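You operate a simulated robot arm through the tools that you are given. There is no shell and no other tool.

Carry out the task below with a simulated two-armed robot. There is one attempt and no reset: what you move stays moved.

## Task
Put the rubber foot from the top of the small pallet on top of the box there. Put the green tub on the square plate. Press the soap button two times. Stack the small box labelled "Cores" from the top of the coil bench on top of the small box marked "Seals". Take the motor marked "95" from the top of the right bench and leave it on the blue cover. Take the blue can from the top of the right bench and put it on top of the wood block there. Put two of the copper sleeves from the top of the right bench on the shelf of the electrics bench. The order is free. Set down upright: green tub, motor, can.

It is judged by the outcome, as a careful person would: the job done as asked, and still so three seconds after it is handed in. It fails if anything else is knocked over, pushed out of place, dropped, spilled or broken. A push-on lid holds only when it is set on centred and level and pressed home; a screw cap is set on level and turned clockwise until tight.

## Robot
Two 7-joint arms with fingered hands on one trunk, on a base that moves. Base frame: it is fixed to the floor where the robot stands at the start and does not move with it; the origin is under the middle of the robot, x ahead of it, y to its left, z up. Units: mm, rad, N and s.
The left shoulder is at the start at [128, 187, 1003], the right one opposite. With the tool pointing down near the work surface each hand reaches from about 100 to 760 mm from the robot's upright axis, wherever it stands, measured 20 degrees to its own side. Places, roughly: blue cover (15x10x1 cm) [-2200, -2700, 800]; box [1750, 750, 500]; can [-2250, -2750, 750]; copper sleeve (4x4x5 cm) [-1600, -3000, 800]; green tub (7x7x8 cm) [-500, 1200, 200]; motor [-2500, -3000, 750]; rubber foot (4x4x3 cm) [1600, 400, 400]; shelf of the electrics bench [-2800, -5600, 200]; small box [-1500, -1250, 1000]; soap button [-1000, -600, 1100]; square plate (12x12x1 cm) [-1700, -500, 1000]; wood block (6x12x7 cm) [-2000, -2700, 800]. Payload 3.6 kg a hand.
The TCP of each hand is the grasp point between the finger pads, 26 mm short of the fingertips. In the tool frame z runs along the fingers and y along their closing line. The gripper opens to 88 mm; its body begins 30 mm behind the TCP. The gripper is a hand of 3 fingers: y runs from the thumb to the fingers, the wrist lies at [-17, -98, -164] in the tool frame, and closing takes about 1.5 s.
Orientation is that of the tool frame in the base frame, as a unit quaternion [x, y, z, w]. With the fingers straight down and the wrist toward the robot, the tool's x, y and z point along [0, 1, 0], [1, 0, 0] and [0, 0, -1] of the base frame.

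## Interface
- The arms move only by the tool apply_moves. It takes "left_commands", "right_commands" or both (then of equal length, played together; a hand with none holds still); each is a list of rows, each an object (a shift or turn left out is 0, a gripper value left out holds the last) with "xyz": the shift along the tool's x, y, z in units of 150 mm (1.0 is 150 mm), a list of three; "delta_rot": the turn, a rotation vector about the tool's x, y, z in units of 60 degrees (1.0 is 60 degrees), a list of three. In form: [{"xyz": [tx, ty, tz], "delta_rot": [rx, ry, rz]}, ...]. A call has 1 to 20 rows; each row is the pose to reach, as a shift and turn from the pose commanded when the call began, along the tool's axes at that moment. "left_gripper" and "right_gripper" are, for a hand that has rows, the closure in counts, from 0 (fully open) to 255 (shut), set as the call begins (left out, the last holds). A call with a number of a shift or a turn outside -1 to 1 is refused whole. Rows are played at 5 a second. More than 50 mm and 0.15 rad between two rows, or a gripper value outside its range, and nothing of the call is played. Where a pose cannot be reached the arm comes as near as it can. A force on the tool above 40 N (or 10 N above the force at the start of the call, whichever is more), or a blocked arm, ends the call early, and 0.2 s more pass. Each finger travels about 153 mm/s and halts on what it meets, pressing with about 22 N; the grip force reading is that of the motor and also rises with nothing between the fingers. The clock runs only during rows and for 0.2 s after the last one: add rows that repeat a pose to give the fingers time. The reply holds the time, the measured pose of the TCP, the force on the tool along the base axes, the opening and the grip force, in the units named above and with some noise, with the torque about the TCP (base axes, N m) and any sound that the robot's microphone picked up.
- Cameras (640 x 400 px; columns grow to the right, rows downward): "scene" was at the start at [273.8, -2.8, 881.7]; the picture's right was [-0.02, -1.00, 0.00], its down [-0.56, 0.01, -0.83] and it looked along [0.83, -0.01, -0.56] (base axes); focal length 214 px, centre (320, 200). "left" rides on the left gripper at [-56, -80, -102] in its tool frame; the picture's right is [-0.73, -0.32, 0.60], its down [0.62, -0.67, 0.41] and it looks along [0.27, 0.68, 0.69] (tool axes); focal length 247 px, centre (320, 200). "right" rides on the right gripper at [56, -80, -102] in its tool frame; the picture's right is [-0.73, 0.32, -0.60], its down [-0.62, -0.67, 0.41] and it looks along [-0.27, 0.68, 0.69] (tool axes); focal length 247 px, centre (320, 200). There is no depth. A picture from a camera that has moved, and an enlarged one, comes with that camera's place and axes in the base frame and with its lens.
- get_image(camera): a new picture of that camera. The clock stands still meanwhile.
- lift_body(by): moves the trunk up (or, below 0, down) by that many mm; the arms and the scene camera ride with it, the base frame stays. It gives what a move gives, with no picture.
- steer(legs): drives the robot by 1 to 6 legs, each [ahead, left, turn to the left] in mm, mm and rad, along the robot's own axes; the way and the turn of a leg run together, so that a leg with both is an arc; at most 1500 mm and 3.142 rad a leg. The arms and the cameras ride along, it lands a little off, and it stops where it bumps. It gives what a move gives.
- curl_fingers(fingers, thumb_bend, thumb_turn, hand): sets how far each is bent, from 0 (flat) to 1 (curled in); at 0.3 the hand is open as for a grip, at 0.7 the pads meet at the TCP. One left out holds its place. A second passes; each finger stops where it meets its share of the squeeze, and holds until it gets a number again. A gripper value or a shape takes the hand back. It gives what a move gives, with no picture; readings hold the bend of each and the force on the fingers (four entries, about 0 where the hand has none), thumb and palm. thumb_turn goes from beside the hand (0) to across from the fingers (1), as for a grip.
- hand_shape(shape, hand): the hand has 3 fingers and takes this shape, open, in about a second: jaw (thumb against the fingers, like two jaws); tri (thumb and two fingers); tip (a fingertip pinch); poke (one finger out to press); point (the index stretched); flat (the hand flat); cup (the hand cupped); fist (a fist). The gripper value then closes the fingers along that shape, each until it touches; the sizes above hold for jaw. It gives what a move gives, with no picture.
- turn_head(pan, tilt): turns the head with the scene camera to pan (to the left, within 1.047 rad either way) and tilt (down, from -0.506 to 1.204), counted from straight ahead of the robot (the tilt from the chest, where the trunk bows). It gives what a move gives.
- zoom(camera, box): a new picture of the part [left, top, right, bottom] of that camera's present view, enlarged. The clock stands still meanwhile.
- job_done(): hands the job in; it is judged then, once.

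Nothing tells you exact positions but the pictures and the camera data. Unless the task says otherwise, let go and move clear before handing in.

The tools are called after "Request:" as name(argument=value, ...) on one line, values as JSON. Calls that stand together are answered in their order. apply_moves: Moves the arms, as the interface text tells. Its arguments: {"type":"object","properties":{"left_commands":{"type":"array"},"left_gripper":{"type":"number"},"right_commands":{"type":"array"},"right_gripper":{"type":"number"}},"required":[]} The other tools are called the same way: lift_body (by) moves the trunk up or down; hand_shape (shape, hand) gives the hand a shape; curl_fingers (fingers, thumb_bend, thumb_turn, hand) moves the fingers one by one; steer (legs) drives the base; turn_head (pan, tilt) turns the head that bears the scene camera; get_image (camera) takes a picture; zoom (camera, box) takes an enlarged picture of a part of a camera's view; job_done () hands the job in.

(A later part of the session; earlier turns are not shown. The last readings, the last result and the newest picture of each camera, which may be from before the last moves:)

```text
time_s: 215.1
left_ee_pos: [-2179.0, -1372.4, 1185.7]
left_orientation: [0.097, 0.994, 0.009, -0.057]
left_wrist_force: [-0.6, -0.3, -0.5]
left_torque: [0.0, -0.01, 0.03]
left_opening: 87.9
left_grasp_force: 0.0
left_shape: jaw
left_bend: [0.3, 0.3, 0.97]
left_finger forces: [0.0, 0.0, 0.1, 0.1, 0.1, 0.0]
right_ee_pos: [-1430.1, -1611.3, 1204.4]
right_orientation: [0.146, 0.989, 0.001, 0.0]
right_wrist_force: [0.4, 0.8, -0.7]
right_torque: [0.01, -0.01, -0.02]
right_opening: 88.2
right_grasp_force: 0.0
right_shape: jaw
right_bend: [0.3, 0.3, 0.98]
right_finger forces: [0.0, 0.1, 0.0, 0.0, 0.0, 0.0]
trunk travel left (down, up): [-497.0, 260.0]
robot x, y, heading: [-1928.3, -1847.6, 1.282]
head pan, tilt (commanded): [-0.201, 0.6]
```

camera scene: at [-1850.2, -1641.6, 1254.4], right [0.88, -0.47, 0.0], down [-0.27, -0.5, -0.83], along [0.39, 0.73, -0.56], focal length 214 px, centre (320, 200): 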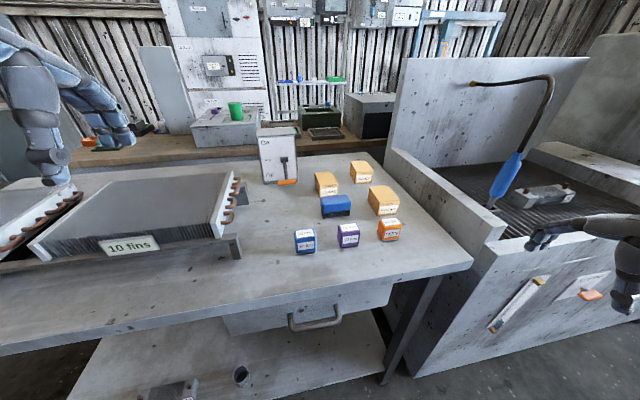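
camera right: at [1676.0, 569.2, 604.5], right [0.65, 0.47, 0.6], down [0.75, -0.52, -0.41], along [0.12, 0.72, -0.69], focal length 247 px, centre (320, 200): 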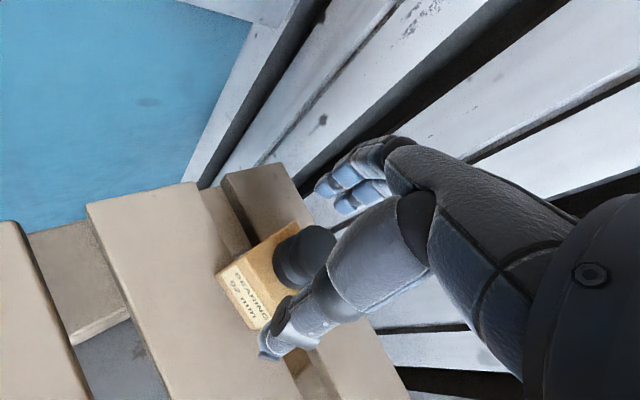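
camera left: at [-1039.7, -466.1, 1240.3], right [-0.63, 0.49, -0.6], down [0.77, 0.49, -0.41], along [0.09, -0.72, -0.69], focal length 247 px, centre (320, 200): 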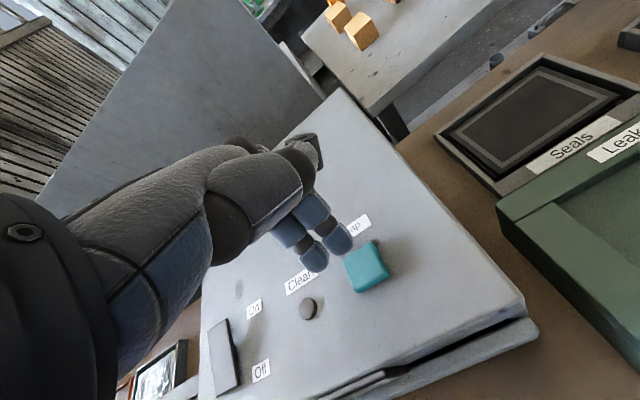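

Arms are positioned. Lowering the trunk, turning left by 0.5 rad to bring the right shoulder forward, and closing in.

Request:
lift_body(by=-250)

Request:
steer(legs=[[0, 0, 0.5]])

Request:
turn_head(pan=-0.5, tilt=0.8)

Request:
get_image(camera="scene")

```text
time_s: 217.7
left_ee_pos: [-2173.5, -1349.3, 886.0]
left_orientation: [0.098, 0.991, -0.06, -0.071]
left_wrist_force: [-1.5, -7.0, 1.3]
left_torque: [0.04, -0.04, -0.03]
left_opening: 87.0
left_grasp_force: 0.1
left_shape: jaw
left_bend: [0.33, 0.3, 0.97]
left_finger forces: [8.1, 0.0, 0.1, 0.1, 0.0, 0.0]
right_ee_pos: [-1431.2, -1612.9, 955.8]
right_orientation: [0.145, 0.989, 0.001, 0.0]
right_wrist_force: [-0.6, 0.4, 0.2]
right_torque: [-0.01, 0.01, 0.01]
right_opening: 87.7
right_grasp_force: 0.1
right_shape: jaw
right_bend: [0.3, 0.3, 0.98]
right_finger forces: [0.0, 0.0, 0.1, 0.0, 0.0, 0.0]
trunk travel left (down, up): [-247.0, 510.0]
robot x, y, heading: [-1928.6, -1846.4, 1.276]
head pan, tilt (commanded): [-0.201, 0.6]
```

```text
time_s: 219.5
left_ee_pos: [-2384.2, -1526.8, 885.5]
left_orientation: [-0.151, 0.984, -0.074, -0.056]
left_wrist_force: [0.4, 0.6, 0.3]
left_torque: [-0.01, -0.04, 0.0]
left_opening: 87.6
left_grasp_force: 0.2
left_shape: jaw
left_bend: [0.3, 0.3, 0.97]
left_finger forces: [0.0, 0.0, 0.0, 0.0, 0.1, 0.0]
right_ee_pos: [-1608.6, -1399.7, 957.1]
right_orientation: [-0.107, 0.994, 0.0, -0.001]
right_wrist_force: [0.5, -0.1, 0.4]
right_torque: [-0.01, 0.01, 0.01]
right_opening: 87.5
right_grasp_force: 0.0
right_shape: jaw
right_bend: [0.3, 0.3, 0.98]
right_finger forces: [0.1, 0.1, 0.0, 0.0, 0.0, 0.0]
trunk travel left (down, up): [-247.0, 510.0]
robot x, y, heading: [-1929.5, -1848.1, 1.78]
head pan, tilt (commanded): [-0.201, 0.6]
```

```text
time_s: 220.3
left_ee_pos: [-2384.8, -1528.4, 886.8]
left_orientation: [-0.151, 0.984, -0.076, -0.054]
left_wrist_force: [-0.5, -0.3, -0.5]
left_torque: [0.0, -0.02, 0.01]
left_opening: 87.5
left_grasp_force: 0.1
left_shape: jaw
left_bend: [0.3, 0.3, 0.97]
left_finger forces: [0.1, 0.1, 0.0, 0.0, 0.0, 0.1]
right_ee_pos: [-1607.2, -1399.1, 955.7]
right_orientation: [-0.106, 0.994, 0.0, -0.001]
right_wrist_force: [-0.3, -0.2, -1.6]
right_torque: [0.0, 0.02, 0.02]
right_opening: 87.9
right_grasp_force: 0.1
right_shape: jaw
right_bend: [0.3, 0.3, 0.98]
right_finger forces: [0.0, 0.1, 0.0, 0.0, 0.0, 0.0]
trunk travel left (down, up): [-247.0, 510.0]
robot x, y, heading: [-1934.3, -1852.3, 1.779]
head pan, tilt (commanded): [-0.499, 0.799]
```

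```text
taken
camera scene: at [-1943.5, -1608.9, 970.4], right [0.96, -0.28, 0.0], down [-0.2, -0.69, -0.7], along [0.2, 0.67, -0.72], focal length 214 px, centre (320, 200)
```

scene: 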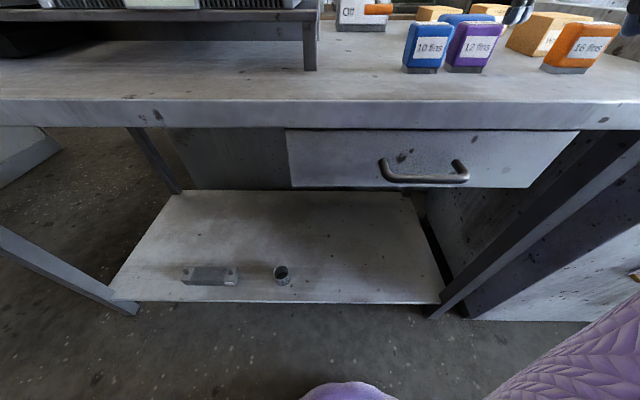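

The left finger briefly touched the bench edge while lowering; it is clear now. The view is too low, so I'll raise the trunk a bit and check that nothing moved.

Request:
lift_body(by=170)

Request:
turn_head(pan=-0.1, tilt=0.6)

Request:
get_image(camera="scene")

Request:
turn_head(pan=-0.6, tilt=0.6)

Request:
get_image(camera="scene")

```text
time_s: 222.2
left_ee_pos: [-2384.2, -1527.6, 1055.1]
left_orientation: [-0.151, 0.984, -0.076, -0.054]
left_wrist_force: [-0.8, -0.6, -0.1]
left_torque: [-0.01, 0.05, 0.04]
left_opening: 87.7
left_grasp_force: 0.2
left_shape: jaw
left_bend: [0.3, 0.3, 0.97]
left_finger forces: [0.1, 0.0, 0.0, 0.0, 0.0, 0.1]
right_ee_pos: [-1607.6, -1399.9, 1125.4]
right_orientation: [-0.106, 0.994, 0.0, -0.001]
right_wrist_force: [0.3, 0.9, -0.4]
right_torque: [-0.02, 0.02, 0.0]
right_opening: 87.9
right_grasp_force: 0.0
right_shape: jaw
right_bend: [0.3, 0.3, 0.98]
right_finger forces: [0.0, 0.0, 0.0, 0.1, 0.0, 0.0]
trunk travel left (down, up): [-417.0, 340.0]
robot x, y, heading: [-1929.3, -1848.7, 1.78]
head pan, tilt (commanded): [-0.499, 0.799]
```

```text
time_s: 223.1
left_ee_pos: [-2384.9, -1526.4, 1056.7]
left_orientation: [-0.15, 0.984, -0.074, -0.054]
left_wrist_force: [0.4, -0.3, 0.3]
left_torque: [-0.02, -0.02, -0.02]
left_opening: 87.7
left_grasp_force: 0.0
left_shape: jaw
left_bend: [0.3, 0.3, 0.97]
left_finger forces: [0.1, 0.0, 0.0, 0.0, 0.0, 0.0]
right_ee_pos: [-1607.1, -1399.4, 1125.5]
right_orientation: [-0.106, 0.994, 0.0, 0.001]
right_wrist_force: [0.4, -0.1, -0.4]
right_torque: [0.0, -0.02, -0.01]
right_opening: 87.8
right_grasp_force: 0.0
right_shape: jaw
right_bend: [0.3, 0.3, 0.98]
right_finger forces: [0.1, 0.0, 0.0, 0.0, 0.0, 0.0]
trunk travel left (down, up): [-417.0, 340.0]
robot x, y, heading: [-1931.2, -1849.3, 1.779]
head pan, tilt (commanded): [-0.099, 0.6]
```

```text
taken
camera scene: at [-1971.0, -1622.5, 1170.5], right [0.99, 0.11, 0.0], down [0.06, -0.56, -0.82], along [-0.09, 0.82, -0.57], focal length 214 px, centre (320, 200)
```

scene: 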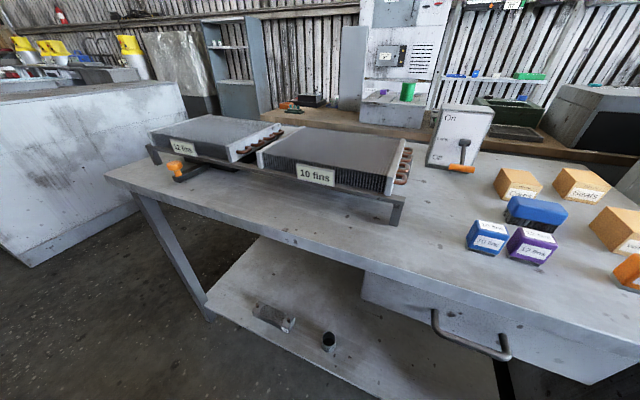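

```text
time_s: 224.0
left_ee_pos: [-2383.8, -1527.5, 1056.0]
left_orientation: [-0.151, 0.984, -0.075, -0.054]
left_wrist_force: [0.3, -0.5, -0.2]
left_torque: [0.02, -0.02, -0.01]
left_opening: 87.7
left_grasp_force: 0.1
left_shape: jaw
left_bend: [0.3, 0.3, 0.97]
left_finger forces: [0.0, 0.0, 0.0, 0.1, 0.0, 0.0]
right_ee_pos: [-1609.6, -1400.5, 1125.9]
right_orientation: [-0.107, 0.994, -0.001, 0.0]
right_wrist_force: [-0.4, 1.0, -0.6]
right_torque: [0.03, 0.0, 0.0]
right_opening: 87.9
right_grasp_force: 0.1
right_shape: jaw
right_bend: [0.3, 0.3, 0.98]
right_finger forces: [0.0, 0.1, 0.1, 0.0, 0.0, 0.1]
trunk travel left (down, up): [-417.0, 340.0]
robot x, y, heading: [-1928.9, -1846.7, 1.784]
head pan, tilt (commanded): [-0.6, 0.6]
```

```text
taken
camera scene: at [-1927.8, -1628.5, 1170.5], right [0.93, -0.38, 0.0], down [-0.21, -0.52, -0.82], along [0.31, 0.76, -0.57], focal length 214 px, centre (320, 200)
```

scene: 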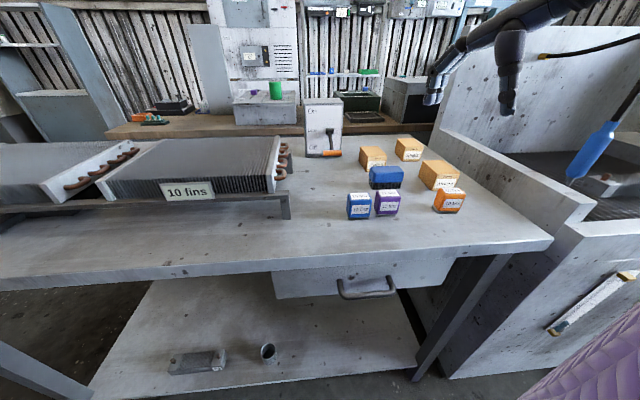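

Everything looks in place (the touch was the bench's front edge). Zooming on the boxes for measurement.

Request:
zoom(camera="scene", box=[340, 120, 480, 230])

Request:
get_image(camera="right")

```text
3.64 times, centred on (410, 175) of scene
camera zoom: at [-1927.8, -1628.5, 1170.5], right [0.93, -0.38, 0.0], down [-0.21, -0.52, -0.82], along [0.31, 0.76, -0.57], focal length 780 px, centre (-7, 291)
```

zoom: 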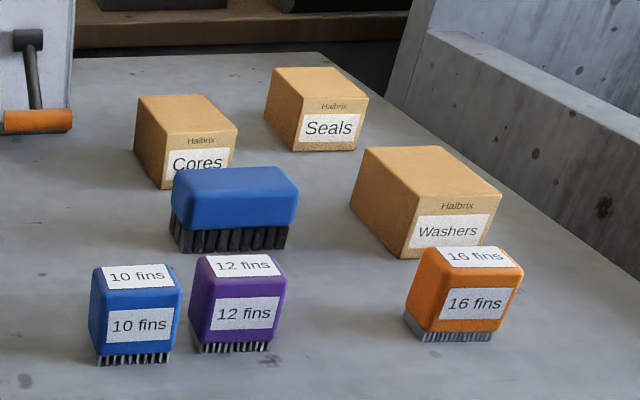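

```text
taken
camera right: at [-1645.6, -1489.0, 1229.8], right [0.65, 0.47, 0.6], down [0.75, -0.52, -0.41], along [0.12, 0.72, -0.69], focal length 247 px, centre (320, 200)
```

right: 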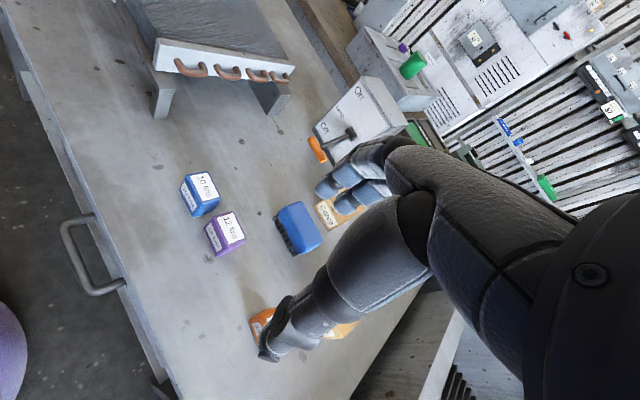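

Measured: Cores is 62×87×50 mm centred at (-1530, -1091), Seals centred at (-1374, -1078), tops at z≈912. I'll grip Cores across its 62 mm width, so I yaw the right hand left by 60° first.

Request:
apply_moves(right_commands=[{"delta_rot": [0, 0, -0.1]}, {"delta_rot": [0, 0, -0.2]}, {"delta_rot": [0, 0, -0.3]}, {"delta_rot": [0, 0, -0.4]}, {"delta_rot": [0, 0, -0.5]}, {"delta_rot": [0, 0, -0.6]}, {"delta_rot": [0, 0, -0.7]}, {"delta_rot": [0, 0, -0.8]}, {"delta_rot": [0, 0, -0.9]}, {"delta_rot": [0, 0, -1.0]}, {"delta_rot": [0, 0, -1.0]}], right_gripper=0)

Request:
steer(legs=[[0, -250, 0]])

Request:
get_image(camera="scene")

```text
time_s: 226.4
left_ee_pos: [-2384.3, -1526.8, 1056.5]
left_orientation: [-0.151, 0.984, -0.075, -0.054]
left_wrist_force: [0.2, 0.0, -0.3]
left_torque: [-0.01, 0.02, -0.01]
left_opening: 87.4
left_grasp_force: 0.1
left_shape: jaw
left_bend: [0.3, 0.3, 0.97]
left_finger forces: [0.0, 0.0, 0.1, 0.0, 0.1, 0.1]
right_ee_pos: [-1606.4, -1400.8, 1126.5]
right_orientation: [-0.59, 0.807, 0.0, 0.0]
right_wrist_force: [0.2, 0.4, -0.1]
right_torque: [0.0, 0.0, 0.01]
right_opening: 87.7
right_grasp_force: 0.1
right_shape: jaw
right_bend: [0.3, 0.3, 0.98]
right_finger forces: [0.0, 0.1, 0.0, 0.0, 0.0, 0.1]
trunk travel left (down, up): [-417.0, 340.0]
robot x, y, heading: [-1930.4, -1850.1, 1.785]
head pan, tilt (commanded): [-0.6, 0.6]
```

```text
time_s: 228.2
left_ee_pos: [-2137.1, -1473.7, 1056.3]
left_orientation: [-0.151, 0.984, -0.076, -0.055]
left_wrist_force: [1.3, -0.5, 0.1]
left_torque: [-0.01, 0.01, 0.04]
left_opening: 87.8
left_grasp_force: 0.0
left_shape: jaw
left_bend: [0.3, 0.3, 0.97]
left_finger forces: [0.0, 0.0, 0.0, 0.0, 0.0, 0.0]
right_ee_pos: [-1360.1, -1345.0, 1125.0]
right_orientation: [-0.59, 0.808, 0.001, -0.001]
right_wrist_force: [-0.4, -0.1, -0.4]
right_torque: [-0.01, 0.0, 0.01]
right_opening: 87.6
right_grasp_force: 0.1
right_shape: jaw
right_bend: [0.3, 0.3, 0.98]
right_finger forces: [0.0, 0.0, 0.1, 0.1, 0.0, 0.1]
trunk travel left (down, up): [-417.0, 340.0]
robot x, y, heading: [-1684.4, -1794.5, 1.783]
head pan, tilt (commanded): [-0.6, 0.6]
```

```text
taken
camera scene: at [-1680.3, -1575.3, 1170.5], right [0.93, -0.38, 0.0], down [-0.21, -0.52, -0.82], along [0.31, 0.76, -0.57], focal length 214 px, centre (320, 200)
```

scene: 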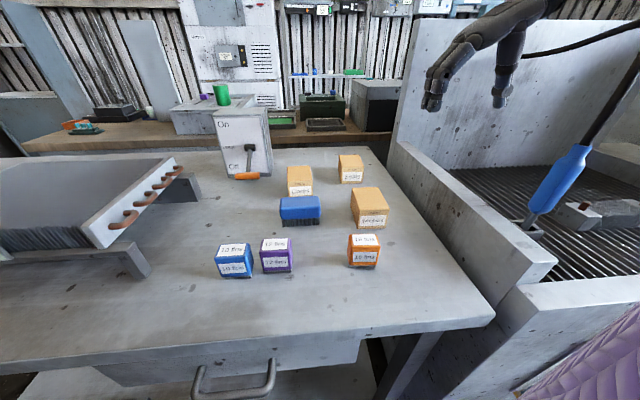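

Yaw works fine. Zooming again from here for precise box positions.

Request:
zoom(camera="scene", box=[260, 130, 420, 250])

Request:
get_image(camera="right")

```text
3.33 times, centred on (340, 190) of scene
camera zoom: at [-1680.3, -1575.3, 1170.5], right [0.93, -0.38, 0.0], down [-0.21, -0.52, -0.82], along [0.31, 0.76, -0.57], focal length 715 px, centre (253, 233)
```

zoom: 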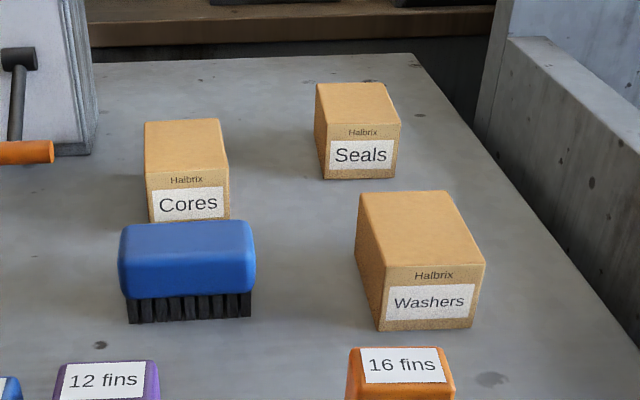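

```text
taken
camera right: at [-1301.3, -1423.3, 1229.2], right [-0.08, 0.8, 0.6], down [0.82, 0.39, -0.41], along [-0.56, 0.46, -0.69], focal length 247 px, centre (320, 200)
```

right: 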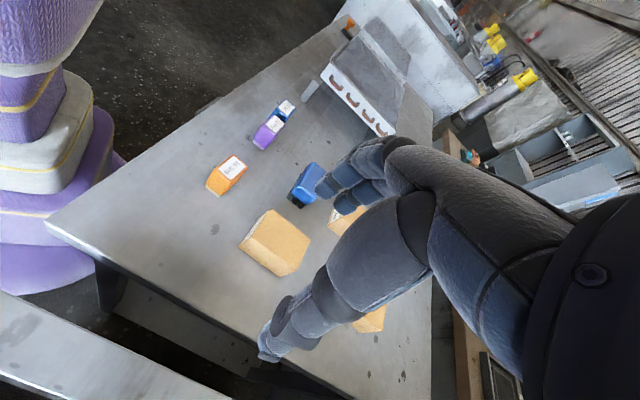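

Better triangulation: Cores centre (-1548, -1117), Seals centre (-1395, -1105), tops ≈ 922, bench ≈ 874. Moving the base in slightly and carrying the hand over Cores.

Request:
steer(legs=[[48, -26, 0]])

Request:
apply_moves(right_commands=[{"xyz": [-0.07, 0.17, 0]}, {"xyz": [-0.14, 0.34, 0]}, {"xyz": [-0.21, 0.51, 0]}, {"xyz": [-0.28, 0.68, 0]}, {"xyz": [-0.345, 0.825, 0]}, {"xyz": [-0.345, 0.825, 0]}])

Request:
get_image(camera="right")

Request:
get_image(camera="scene")

```text
time_s: 229.2
left_ee_pos: [-2122.0, -1420.1, 1056.0]
left_orientation: [-0.151, 0.984, -0.076, -0.055]
left_wrist_force: [0.1, 0.9, -0.6]
left_torque: [-0.03, 0.01, -0.01]
left_opening: 87.8
left_grasp_force: 0.2
left_shape: jaw
left_bend: [0.3, 0.3, 0.97]
left_finger forces: [0.1, 0.0, 0.1, 0.0, 0.1, 0.0]
right_ee_pos: [-1345.0, -1292.2, 1124.6]
right_orientation: [-0.59, 0.807, 0.0, -0.001]
right_wrist_force: [0.5, -0.1, 0.3]
right_torque: [-0.01, 0.01, 0.05]
right_opening: 87.8
right_grasp_force: 0.0
right_shape: jaw
right_bend: [0.3, 0.3, 0.98]
right_finger forces: [0.0, 0.0, 0.0, 0.0, 0.1, 0.0]
trunk travel left (down, up): [-417.0, 340.0]
robot x, y, heading: [-1669.1, -1743.5, 1.785]
head pan, tilt (commanded): [-0.6, 0.6]
```

```text
time_s: 230.6
left_ee_pos: [-2123.5, -1423.0, 1056.4]
left_orientation: [-0.151, 0.984, -0.075, -0.055]
left_wrist_force: [-0.9, -0.1, 0.0]
left_torque: [0.01, 0.03, 0.02]
left_opening: 87.9
left_grasp_force: 0.1
left_shape: jaw
left_bend: [0.3, 0.3, 0.97]
left_finger forces: [0.0, 0.1, 0.0, 0.0, 0.0, 0.0]
right_ee_pos: [-1449.1, -1205.7, 1127.2]
right_orientation: [-0.59, 0.807, 0.001, 0.0]
right_wrist_force: [-0.4, 0.3, 0.4]
right_torque: [0.0, 0.02, -0.02]
right_opening: 87.7
right_grasp_force: 0.0
right_shape: jaw
right_bend: [0.3, 0.3, 0.98]
right_finger forces: [0.0, 0.1, 0.1, 0.0, 0.1, 0.1]
trunk travel left (down, up): [-417.0, 340.0]
robot x, y, heading: [-1665.7, -1737.6, 1.782]
head pan, tilt (commanded): [-0.6, 0.6]
```

```text
taken
camera right: at [-1390.0, -1283.9, 1231.3], right [-0.08, 0.8, 0.6], down [0.82, 0.39, -0.41], along [-0.56, 0.46, -0.69], focal length 247 px, centre (320, 200)
```

right: 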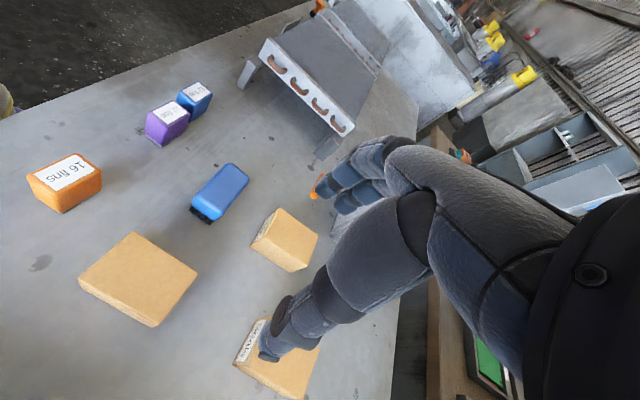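

```text
taken
camera scene: at [-1665.9, -1523.2, 1170.6], right [0.93, -0.38, 0.0], down [-0.21, -0.52, -0.83], along [0.31, 0.76, -0.56], focal length 214 px, centre (320, 200)
```

scene: 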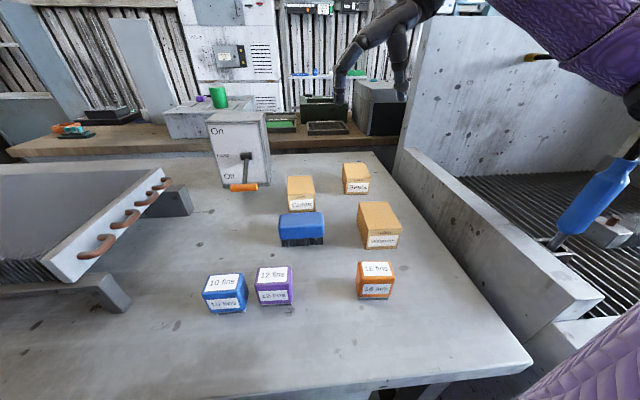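

Request:
zoom(camera="right", box=[220, 190, 340, 290])

Request:
zoom(camera="scene", box=[260, 140, 420, 250])

```text
4.00 times, centred on (280, 240) of right
camera zoom: at [-1390.0, -1283.9, 1231.3], right [-0.08, 0.8, 0.6], down [0.82, 0.39, -0.41], along [-0.56, 0.46, -0.69], focal length 988 px, centre (480, 40)
```

zoom: 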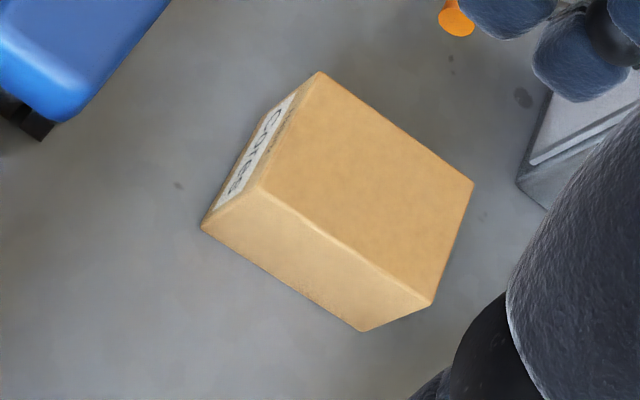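

```text
3.64 times, centred on (340, 195) of scene
camera zoom: at [-1665.9, -1523.2, 1170.6], right [0.93, -0.38, 0.0], down [-0.21, -0.52, -0.83], along [0.31, 0.76, -0.56], focal length 780 px, centre (247, 218)
```

zoom: 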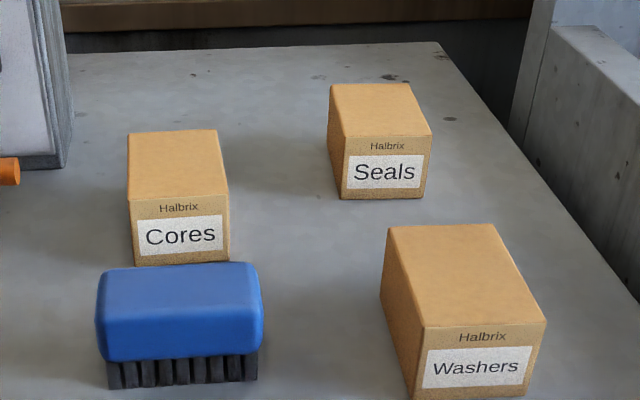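

Cores top centre is now pinned at (-1550, -1122), top ≈ 929. Moving above it and lowering to about 8 cm above.

Request:
apply_moves(right_commands=[{"xyz": [-0.08, 0.2, 0]}, {"xyz": [-0.16, 0.4, 0]}, {"xyz": [-0.24, 0.6, 0]}, {"xyz": [-0.326, 0.811, 0]}, {"xyz": [-0.326, 0.811, 0.2]}, {"xyz": [-0.326, 0.811, 0.4]}, {"xyz": [-0.326, 0.811, 0.6]}, {"xyz": [-0.326, 0.811, 0.75]}, {"xyz": [-0.326, 0.811, 0.75]}])

Request:
get_image(camera="right")

Request:
zoom(camera="scene", box=[240, 120, 420, 250])

```text
time_s: 232.6
left_ee_pos: [-2123.5, -1422.0, 1056.3]
left_orientation: [-0.152, 0.984, -0.075, -0.054]
left_wrist_force: [0.1, -0.4, -0.8]
left_torque: [-0.01, -0.02, 0.0]
left_opening: 87.6
left_grasp_force: 0.0
left_shape: jaw
left_bend: [0.3, 0.3, 0.97]
left_finger forces: [0.1, 0.0, 0.1, 0.0, 0.0, 0.0]
right_ee_pos: [-1551.3, -1121.7, 1011.8]
right_orientation: [-0.59, 0.807, 0.001, 0.001]
right_wrist_force: [-0.9, -0.2, 0.2]
right_torque: [0.02, 0.02, 0.0]
right_opening: 87.8
right_grasp_force: 0.1
right_shape: jaw
right_bend: [0.3, 0.3, 0.98]
right_finger forces: [0.0, 0.0, 0.1, 0.0, 0.0, 0.1]
trunk travel left (down, up): [-417.0, 340.0]
robot x, y, heading: [-1665.5, -1744.7, 1.786]
head pan, tilt (commanded): [-0.6, 0.6]
```

```text
taken
camera right: at [-1492.7, -1199.7, 1116.1], right [-0.08, 0.8, 0.6], down [0.82, 0.39, -0.41], along [-0.56, 0.46, -0.69], focal length 247 px, centre (320, 200)
```

right: 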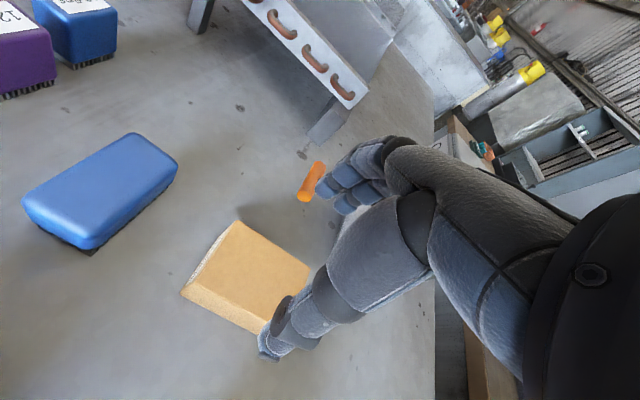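

```text
3.08 times, centred on (330, 185) of scene
camera zoom: at [-1666.2, -1523.1, 1170.6], right [0.93, -0.38, 0.0], down [-0.21, -0.52, -0.82], along [0.31, 0.76, -0.57], focal length 660 px, centre (289, 246)
```

zoom: 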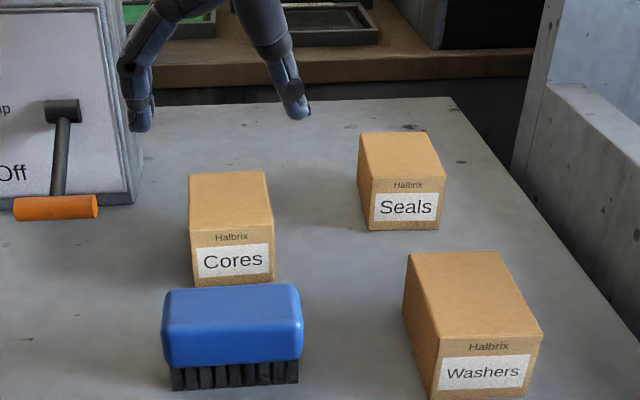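

Aligned over Cores. Descending around it, first to TCP z≈935.

Request:
apply_moves(right_commands=[{"xyz": [0.03, 0, 0.15]}, {"xyz": [0.03, 0, 0.3]}, {"xyz": [0.03, 0, 0.45]}, {"xyz": [0.03, 0, 0.52]}, {"xyz": [0.03, 0, 0.52]}])

Request:
zoom(camera="right", box=[180, 150, 400, 370])

Request:
zoom(camera="scene", box=[240, 120, 420, 250])

```text
time_s: 233.8
left_ee_pos: [-2124.1, -1421.5, 1056.7]
left_orientation: [-0.152, 0.984, -0.075, -0.054]
left_wrist_force: [0.6, 0.5, -0.2]
left_torque: [-0.02, 0.01, 0.0]
left_opening: 87.5
left_grasp_force: 0.1
left_shape: jaw
left_bend: [0.3, 0.3, 0.97]
left_finger forces: [0.1, 0.0, 0.0, 0.0, 0.0, 0.0]
right_ee_pos: [-1552.4, -1128.1, 933.5]
right_orientation: [-0.59, 0.807, -0.001, 0.0]
right_wrist_force: [0.5, 0.3, 0.2]
right_torque: [0.0, -0.01, 0.01]
right_opening: 87.8
right_grasp_force: 0.1
right_shape: jaw
right_bend: [0.3, 0.3, 0.98]
right_finger forces: [0.1, 0.0, 0.1, 0.1, 0.0, 0.0]
trunk travel left (down, up): [-417.0, 340.0]
robot x, y, heading: [-1664.6, -1741.3, 1.782]
head pan, tilt (commanded): [-0.6, 0.6]
```

```text
1.82 times, centred on (290, 260) of right
camera zoom: at [-1493.5, -1205.0, 1038.2], right [-0.08, 0.8, 0.6], down [0.82, 0.39, -0.41], along [-0.56, 0.46, -0.69], focal length 449 px, centre (374, 91)
```

zoom: 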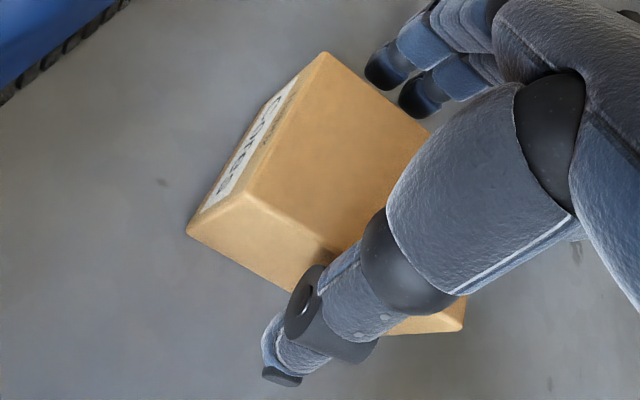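

```text
3.08 times, centred on (330, 185) of scene
camera zoom: at [-1666.3, -1523.0, 1170.5], right [0.93, -0.38, 0.0], down [-0.21, -0.52, -0.82], along [0.31, 0.76, -0.57], focal length 660 px, centre (289, 246)
```

zoom: 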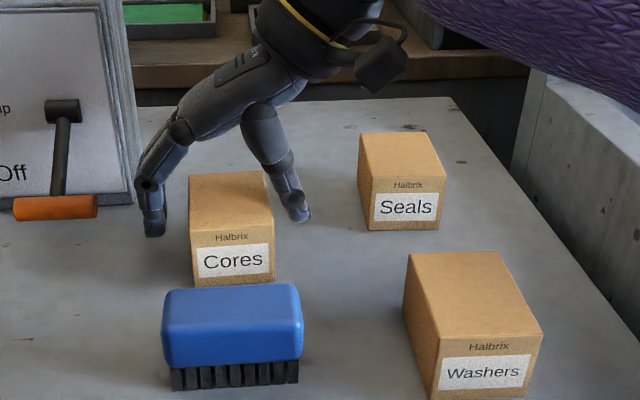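

The hand straddles Cores nicely. Lowering 21 mm more and closing.

Request:
apply_moves(right_commands=[{"xyz": [0, 0, 0.07]}, {"xyz": [0, 0, 0.14]}, {"xyz": [0, 0, 0.14]}])

Request:
apply_moves(right_commands=[{"xyz": [0, 0, 0]}, {"xyz": [0, 0, 0]}, {"xyz": [0, 0, 0]}, {"xyz": [0, 0, 0]}, {"xyz": [0, 0, 0]}, {"xyz": [0, 0, 0]}, {"xyz": [0, 0, 0]}, {"xyz": [0, 0, 0]}], right_gripper=255)

Request:
zoom(camera="right", box=[180, 150, 400, 370])

Request:
zoom(camera="scene", box=[240, 120, 420, 250])

```text
time_s: 234.6
left_ee_pos: [-2123.5, -1422.5, 1056.4]
left_orientation: [-0.151, 0.984, -0.076, -0.055]
left_wrist_force: [0.4, 0.1, -0.6]
left_torque: [-0.01, 0.05, -0.04]
left_opening: 87.6
left_grasp_force: 0.0
left_shape: jaw
left_bend: [0.3, 0.3, 0.97]
left_finger forces: [0.0, 0.0, 0.1, 0.0, 0.1, 0.0]
right_ee_pos: [-1550.4, -1125.8, 914.4]
right_orientation: [-0.59, 0.808, 0.0, 0.0]
right_wrist_force: [0.0, 0.3, 0.0]
right_torque: [-0.01, -0.01, -0.01]
right_opening: 87.7
right_grasp_force: 0.0
right_shape: jaw
right_bend: [0.3, 0.3, 0.98]
right_finger forces: [0.1, 0.0, 0.0, 0.0, 0.0, 0.0]
trunk travel left (down, up): [-417.0, 340.0]
robot x, y, heading: [-1670.3, -1742.7, 1.786]
head pan, tilt (commanded): [-0.6, 0.6]
```

```text
time_s: 236.4
left_ee_pos: [-2123.6, -1423.2, 1055.6]
left_orientation: [-0.151, 0.984, -0.075, -0.054]
left_wrist_force: [-0.3, 0.6, 0.3]
left_torque: [-0.01, 0.02, 0.04]
left_opening: 87.7
left_grasp_force: 0.0
left_shape: jaw
left_bend: [0.3, 0.3, 0.97]
left_finger forces: [0.0, 0.0, 0.1, 0.0, 0.0, 0.0]
right_ee_pos: [-1551.2, -1127.6, 914.3]
right_orientation: [-0.59, 0.808, 0.0, -0.001]
right_wrist_force: [-0.1, 0.6, 0.2]
right_torque: [0.04, 0.03, 0.02]
right_opening: 52.3
right_grasp_force: 22.1
right_shape: jaw
right_bend: [0.41, 0.61, 0.99]
right_finger forces: [7.4, 13.4, 0.1, 0.1, 20.6, 0.1]
trunk travel left (down, up): [-417.0, 340.0]
robot x, y, heading: [-1667.4, -1743.7, 1.786]
head pan, tilt (commanded): [-0.6, 0.6]
```

```text
1.82 times, centred on (290, 260) of right
camera zoom: at [-1492.3, -1204.2, 1018.2], right [-0.08, 0.8, 0.6], down [0.82, 0.39, -0.41], along [-0.56, 0.46, -0.69], focal length 449 px, centre (374, 91)
```

zoom: 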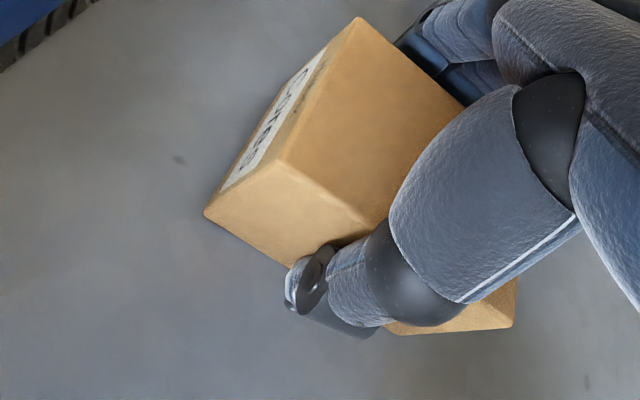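

```text
3.08 times, centred on (330, 185) of scene
camera zoom: at [-1666.3, -1523.0, 1170.5], right [0.93, -0.38, 0.0], down [-0.21, -0.52, -0.82], along [0.31, 0.76, -0.57], focal length 660 px, centre (289, 246)
```

zoom: 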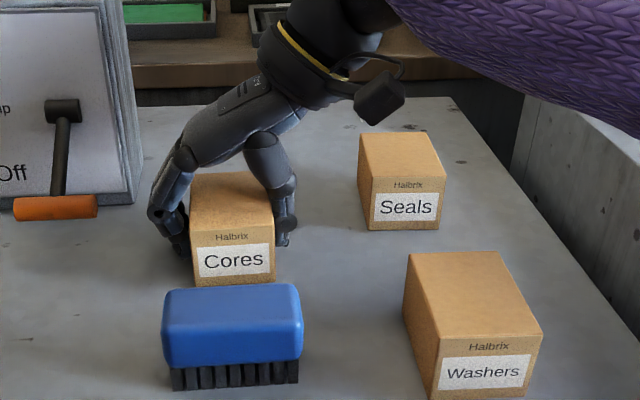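

Good grip on Cores. Lifting slowly.

Request:
apply_moves(right_commands=[{"xyz": [0, 0, -0.1]}, {"xyz": [0, 0, -0.25]}, {"xyz": [0, 0, -0.4]}, {"xyz": [0, 0, -0.55]}, {"xyz": [0, 0, -0.55]}])

Request:
zoom(camera="scene", box=[240, 100, 420, 250])

Request:
get_image(camera="right")

```text
time_s: 237.6
left_ee_pos: [-2122.7, -1422.2, 1056.9]
left_orientation: [-0.151, 0.984, -0.076, -0.054]
left_wrist_force: [0.2, -0.3, -0.7]
left_torque: [-0.03, -0.01, 0.0]
left_opening: 87.7
left_grasp_force: 0.1
left_shape: jaw
left_bend: [0.3, 0.3, 0.97]
left_finger forces: [0.1, 0.0, 0.0, 0.1, 0.1, 0.0]
right_ee_pos: [-1550.5, -1126.9, 997.2]
right_orientation: [-0.59, 0.807, 0.0, 0.0]
right_wrist_force: [-0.8, -0.1, -1.7]
right_torque: [-0.01, -0.02, -0.05]
right_opening: 52.0
right_grasp_force: 22.2
right_shape: jaw
right_bend: [0.41, 0.61, 0.99]
right_finger forces: [7.5, 13.2, 0.0, 0.0, 20.5, 0.2]
trunk travel left (down, up): [-417.0, 340.0]
robot x, y, heading: [-1670.4, -1743.4, 1.784]
head pan, tilt (commanded): [-0.6, 0.6]
```

```text
2.67 times, centred on (330, 175) of scene
camera zoom: at [-1666.2, -1522.8, 1170.5], right [0.93, -0.38, 0.0], down [-0.21, -0.52, -0.82], along [0.31, 0.76, -0.57], focal length 572 px, centre (293, 267)
```

zoom: 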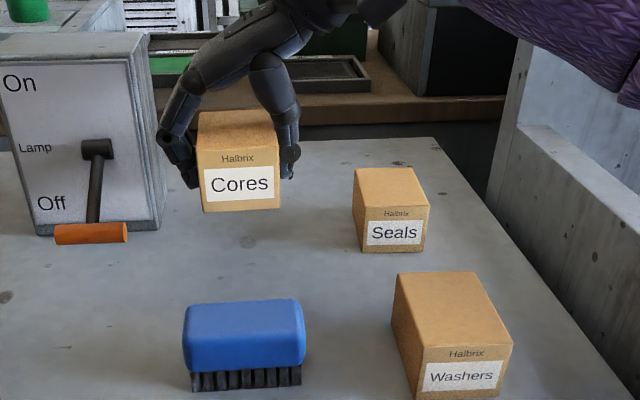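

```text
taken
camera right: at [-1492.2, -1203.7, 1101.4], right [-0.08, 0.8, 0.6], down [0.82, 0.39, -0.41], along [-0.56, 0.46, -0.69], focal length 247 px, centre (320, 200)
```

right: 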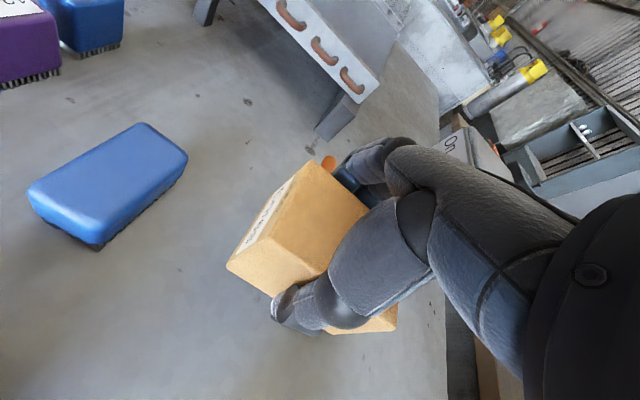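

Cores is held level. Carrying it to above Seals (shift of about +155, +18 mm).

Request:
apply_moves(right_commands=[{"xyz": [0, 0, -0.1]}, {"xyz": [-0.07, -0.16, -0.1]}, {"xyz": [-0.14, -0.32, -0.1]}, {"xyz": [-0.22, -0.48, -0.1]}, {"xyz": [-0.29, -0.64, -0.1]}, {"xyz": [-0.36, -0.8, -0.1]}, {"xyz": [-0.433, -0.946, -0.1]}, {"xyz": [-0.433, -0.946, -0.1]}])

Request:
zoom(camera="scene", box=[260, 80, 440, 240])

Request:
get_image(camera="right")

```text
time_s: 239.4
left_ee_pos: [-2123.4, -1421.8, 1056.1]
left_orientation: [-0.151, 0.984, -0.075, -0.054]
left_wrist_force: [-0.7, 0.4, 0.6]
left_torque: [-0.02, -0.01, 0.04]
left_opening: 87.8
left_grasp_force: 0.0
left_shape: jaw
left_bend: [0.3, 0.3, 0.97]
left_finger forces: [0.0, 0.0, 0.1, 0.0, 0.0, 0.0]
right_ee_pos: [-1394.8, -1108.5, 1012.3]
right_orientation: [-0.59, 0.807, 0.0, 0.0]
right_wrist_force: [0.0, 0.5, -2.1]
right_torque: [-0.02, -0.01, 0.01]
right_opening: 52.1
right_grasp_force: 21.9
right_shape: jaw
right_bend: [0.41, 0.61, 0.99]
right_finger forces: [7.7, 13.1, 0.0, 0.0, 20.7, 0.0]
trunk travel left (down, up): [-417.0, 340.0]
robot x, y, heading: [-1669.1, -1740.8, 1.781]
head pan, tilt (commanded): [-0.6, 0.6]
```

```text
2.50 times, centred on (350, 160) of scene
camera zoom: at [-1666.4, -1522.9, 1170.5], right [0.93, -0.38, 0.0], down [-0.21, -0.52, -0.82], along [0.31, 0.76, -0.57], focal length 536 px, centre (245, 300)
```

zoom: 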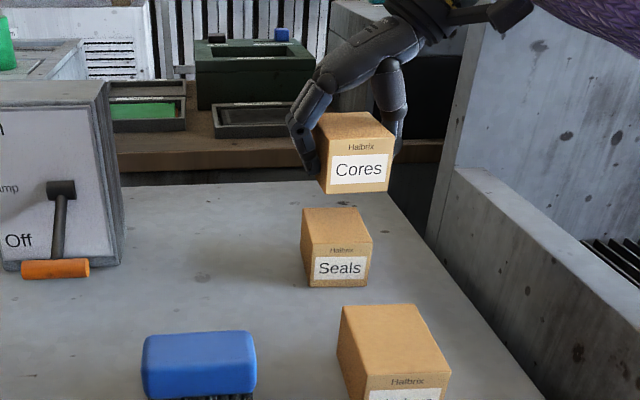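

```text
taken
camera right: at [-1336.3, -1185.4, 1115.1], right [-0.08, 0.8, 0.6], down [0.82, 0.39, -0.41], along [-0.56, 0.46, -0.69], focal length 247 px, centre (320, 200)
```

right: 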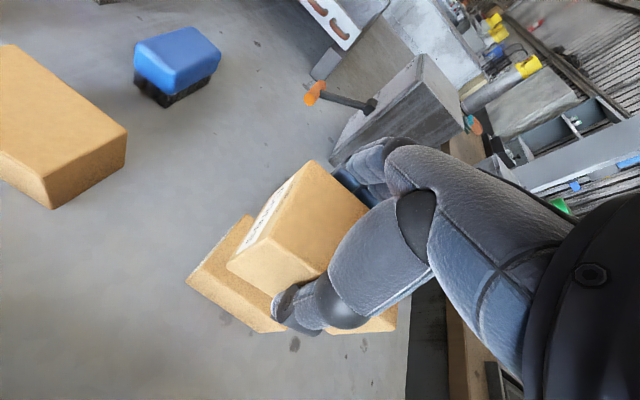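

Request:
zoom(camera="scene", box=[340, 110, 440, 210])

Request:
zoom(camera="right", box=[170, 140, 410, 350])

```text
4.00 times, centred on (390, 160) of scene
camera zoom: at [-1666.4, -1522.9, 1170.5], right [0.93, -0.38, 0.0], down [-0.21, -0.52, -0.82], along [0.31, 0.76, -0.57], focal length 858 px, centre (40, 360)
```

zoom: 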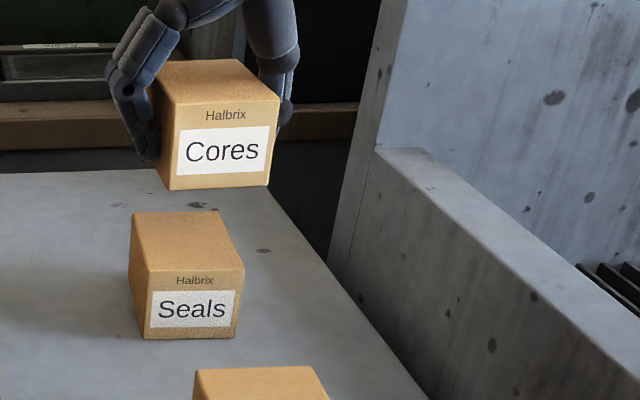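

```text
1.90 times, centred on (290, 245) of right
camera zoom: at [-1336.3, -1185.4, 1115.1], right [-0.08, 0.8, 0.6], down [0.82, 0.39, -0.41], along [-0.56, 0.46, -0.69], focal length 470 px, centre (377, 114)
```

zoom: 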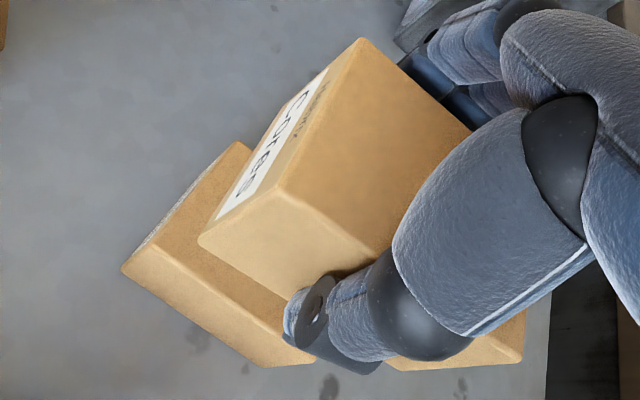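

Cores needs to move about 10 mm left. Correcting and descending to ~8 mm above Seals.

Request:
apply_moves(right_commands=[{"xyz": [0.033, 0.06, 0]}, {"xyz": [0.033, 0.06, 0.12]}, {"xyz": [0.033, 0.06, 0.24]}, {"xyz": [0.033, 0.06, 0.25]}])

Request:
zoom(camera="scene", box=[340, 110, 440, 210])

Request:
zoom(camera="right", box=[170, 140, 410, 350])

```text
time_s: 240.4
left_ee_pos: [-2122.9, -1421.4, 1056.7]
left_orientation: [-0.152, 0.984, -0.076, -0.055]
left_wrist_force: [-0.6, 0.5, 0.4]
left_torque: [0.01, 0.0, -0.03]
left_opening: 87.6
left_grasp_force: 0.1
left_shape: jaw
left_bend: [0.3, 0.3, 0.97]
left_finger forces: [0.0, 0.1, 0.0, 0.0, 0.0, 0.1]
right_ee_pos: [-1406.7, -1108.6, 972.8]
right_orientation: [-0.59, 0.807, 0.0, 0.0]
right_wrist_force: [-0.5, -0.8, -1.1]
right_torque: [-0.02, 0.0, 0.0]
right_opening: 52.1
right_grasp_force: 22.5
right_shape: jaw
right_bend: [0.41, 0.61, 0.99]
right_finger forces: [7.7, 13.1, 0.1, 0.0, 20.7, 0.1]
trunk travel left (down, up): [-417.0, 340.0]
robot x, y, heading: [-1666.1, -1743.7, 1.784]
head pan, tilt (commanded): [-0.6, 0.6]
```

```text
4.00 times, centred on (390, 160) of scene
camera zoom: at [-1666.1, -1522.9, 1170.5], right [0.93, -0.38, 0.0], down [-0.21, -0.52, -0.82], along [0.31, 0.76, -0.57], focal length 858 px, centre (40, 360)
```

zoom: 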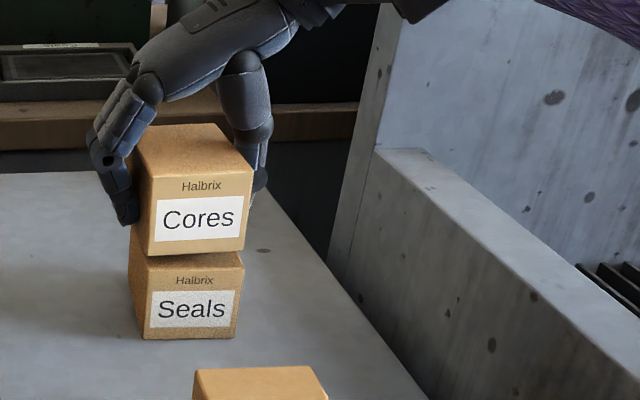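

```text
1.90 times, centred on (290, 245) of right
camera zoom: at [-1347.2, -1186.9, 1077.4], right [-0.08, 0.8, 0.6], down [0.82, 0.39, -0.41], along [-0.56, 0.46, -0.69], focal length 470 px, centre (377, 114)
```

zoom: 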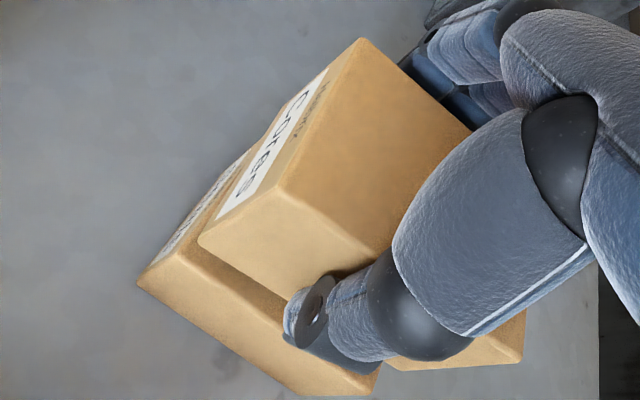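

Nearly perfect; nudging 3 mm toward me and stepping down to contact.

Request:
apply_moves(right_commands=[{"xyz": [0.02, 0, 0]}, {"xyz": [0.02, 0, 0.02]}, {"xyz": [0.02, 0, 0.04]}])

Request:
apply_moves(right_commands=[{"xyz": [0, 0, 0.01]}, {"xyz": [0, 0, 0.02]}])

```text
time_s: 241.2
left_ee_pos: [-2123.3, -1421.9, 1056.4]
left_orientation: [-0.151, 0.984, -0.075, -0.055]
left_wrist_force: [1.1, 0.5, -0.1]
left_torque: [-0.02, 0.01, 0.02]
left_opening: 88.0
left_grasp_force: 0.1
left_shape: jaw
left_bend: [0.3, 0.3, 0.97]
left_finger forces: [0.0, 0.1, 0.0, 0.1, 0.0, 0.0]
right_ee_pos: [-1407.9, -1113.9, 966.9]
right_orientation: [-0.59, 0.807, 0.0, -0.001]
right_wrist_force: [0.3, -0.5, -1.1]
right_torque: [0.02, -0.03, 0.06]
right_opening: 52.2
right_grasp_force: 21.4
right_shape: jaw
right_bend: [0.41, 0.61, 0.99]
right_finger forces: [7.6, 13.0, 0.0, 0.1, 20.7, 0.0]
trunk travel left (down, up): [-417.0, 340.0]
robot x, y, heading: [-1666.7, -1739.4, 1.785]
head pan, tilt (commanded): [-0.6, 0.6]
```

```text
time_s: 241.8
left_ee_pos: [-2122.8, -1422.3, 1057.6]
left_orientation: [-0.151, 0.984, -0.076, -0.056]
left_wrist_force: [0.0, -0.2, 0.0]
left_torque: [-0.02, 0.0, -0.01]
left_opening: 87.6
left_grasp_force: 0.0
left_shape: jaw
left_bend: [0.3, 0.3, 0.97]
left_finger forces: [0.1, 0.0, 0.0, 0.0, 0.0, 0.0]
right_ee_pos: [-1406.8, -1112.3, 965.5]
right_orientation: [-0.59, 0.807, -0.001, 0.0]
right_wrist_force: [0.4, -0.3, -0.4]
right_torque: [-0.02, 0.01, 0.0]
right_opening: 52.0
right_grasp_force: 21.8
right_shape: jaw
right_bend: [0.41, 0.61, 0.99]
right_finger forces: [7.7, 13.1, 0.1, 0.1, 20.6, 0.0]
trunk travel left (down, up): [-417.0, 340.0]
robot x, y, heading: [-1666.9, -1745.6, 1.787]
head pan, tilt (commanded): [-0.6, 0.6]
```

Request:
apply_moves(right_commands=[{"xyz": [0, 0, 0.01]}, {"xyz": [0, 0, 0.015]}])

Request:
zoom(camera="scene", box=[340, 110, 440, 210])

```text
time_s: 242.4
left_ee_pos: [-2123.3, -1420.5, 1057.3]
left_orientation: [-0.152, 0.984, -0.074, -0.054]
left_wrist_force: [0.4, 0.4, -0.9]
left_torque: [0.0, 0.0, 0.0]
left_opening: 87.8
left_grasp_force: 0.0
left_shape: jaw
left_bend: [0.3, 0.3, 0.97]
left_finger forces: [0.0, 0.1, 0.0, 0.0, 0.0, 0.0]
right_ee_pos: [-1406.7, -1112.4, 964.0]
right_orientation: [-0.59, 0.807, 0.002, 0.001]
right_wrist_force: [0.4, -0.9, 3.3]
right_torque: [0.06, 0.11, -0.01]
right_opening: 52.2
right_grasp_force: 22.2
right_shape: jaw
right_bend: [0.41, 0.61, 0.99]
right_finger forces: [7.7, 13.6, 0.0, 0.0, 21.9, 0.0]
trunk travel left (down, up): [-417.0, 340.0]
robot x, y, heading: [-1667.0, -1740.0, 1.784]
head pan, tilt (commanded): [-0.6, 0.6]
```

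```text
4.00 times, centred on (390, 160) of scene
camera zoom: at [-1666.3, -1523.4, 1170.7], right [0.93, -0.38, 0.0], down [-0.21, -0.52, -0.83], along [0.31, 0.76, -0.56], focal length 858 px, centre (40, 360)
```

zoom: 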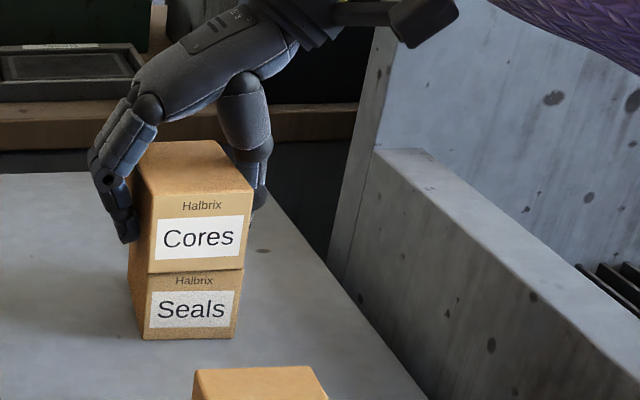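

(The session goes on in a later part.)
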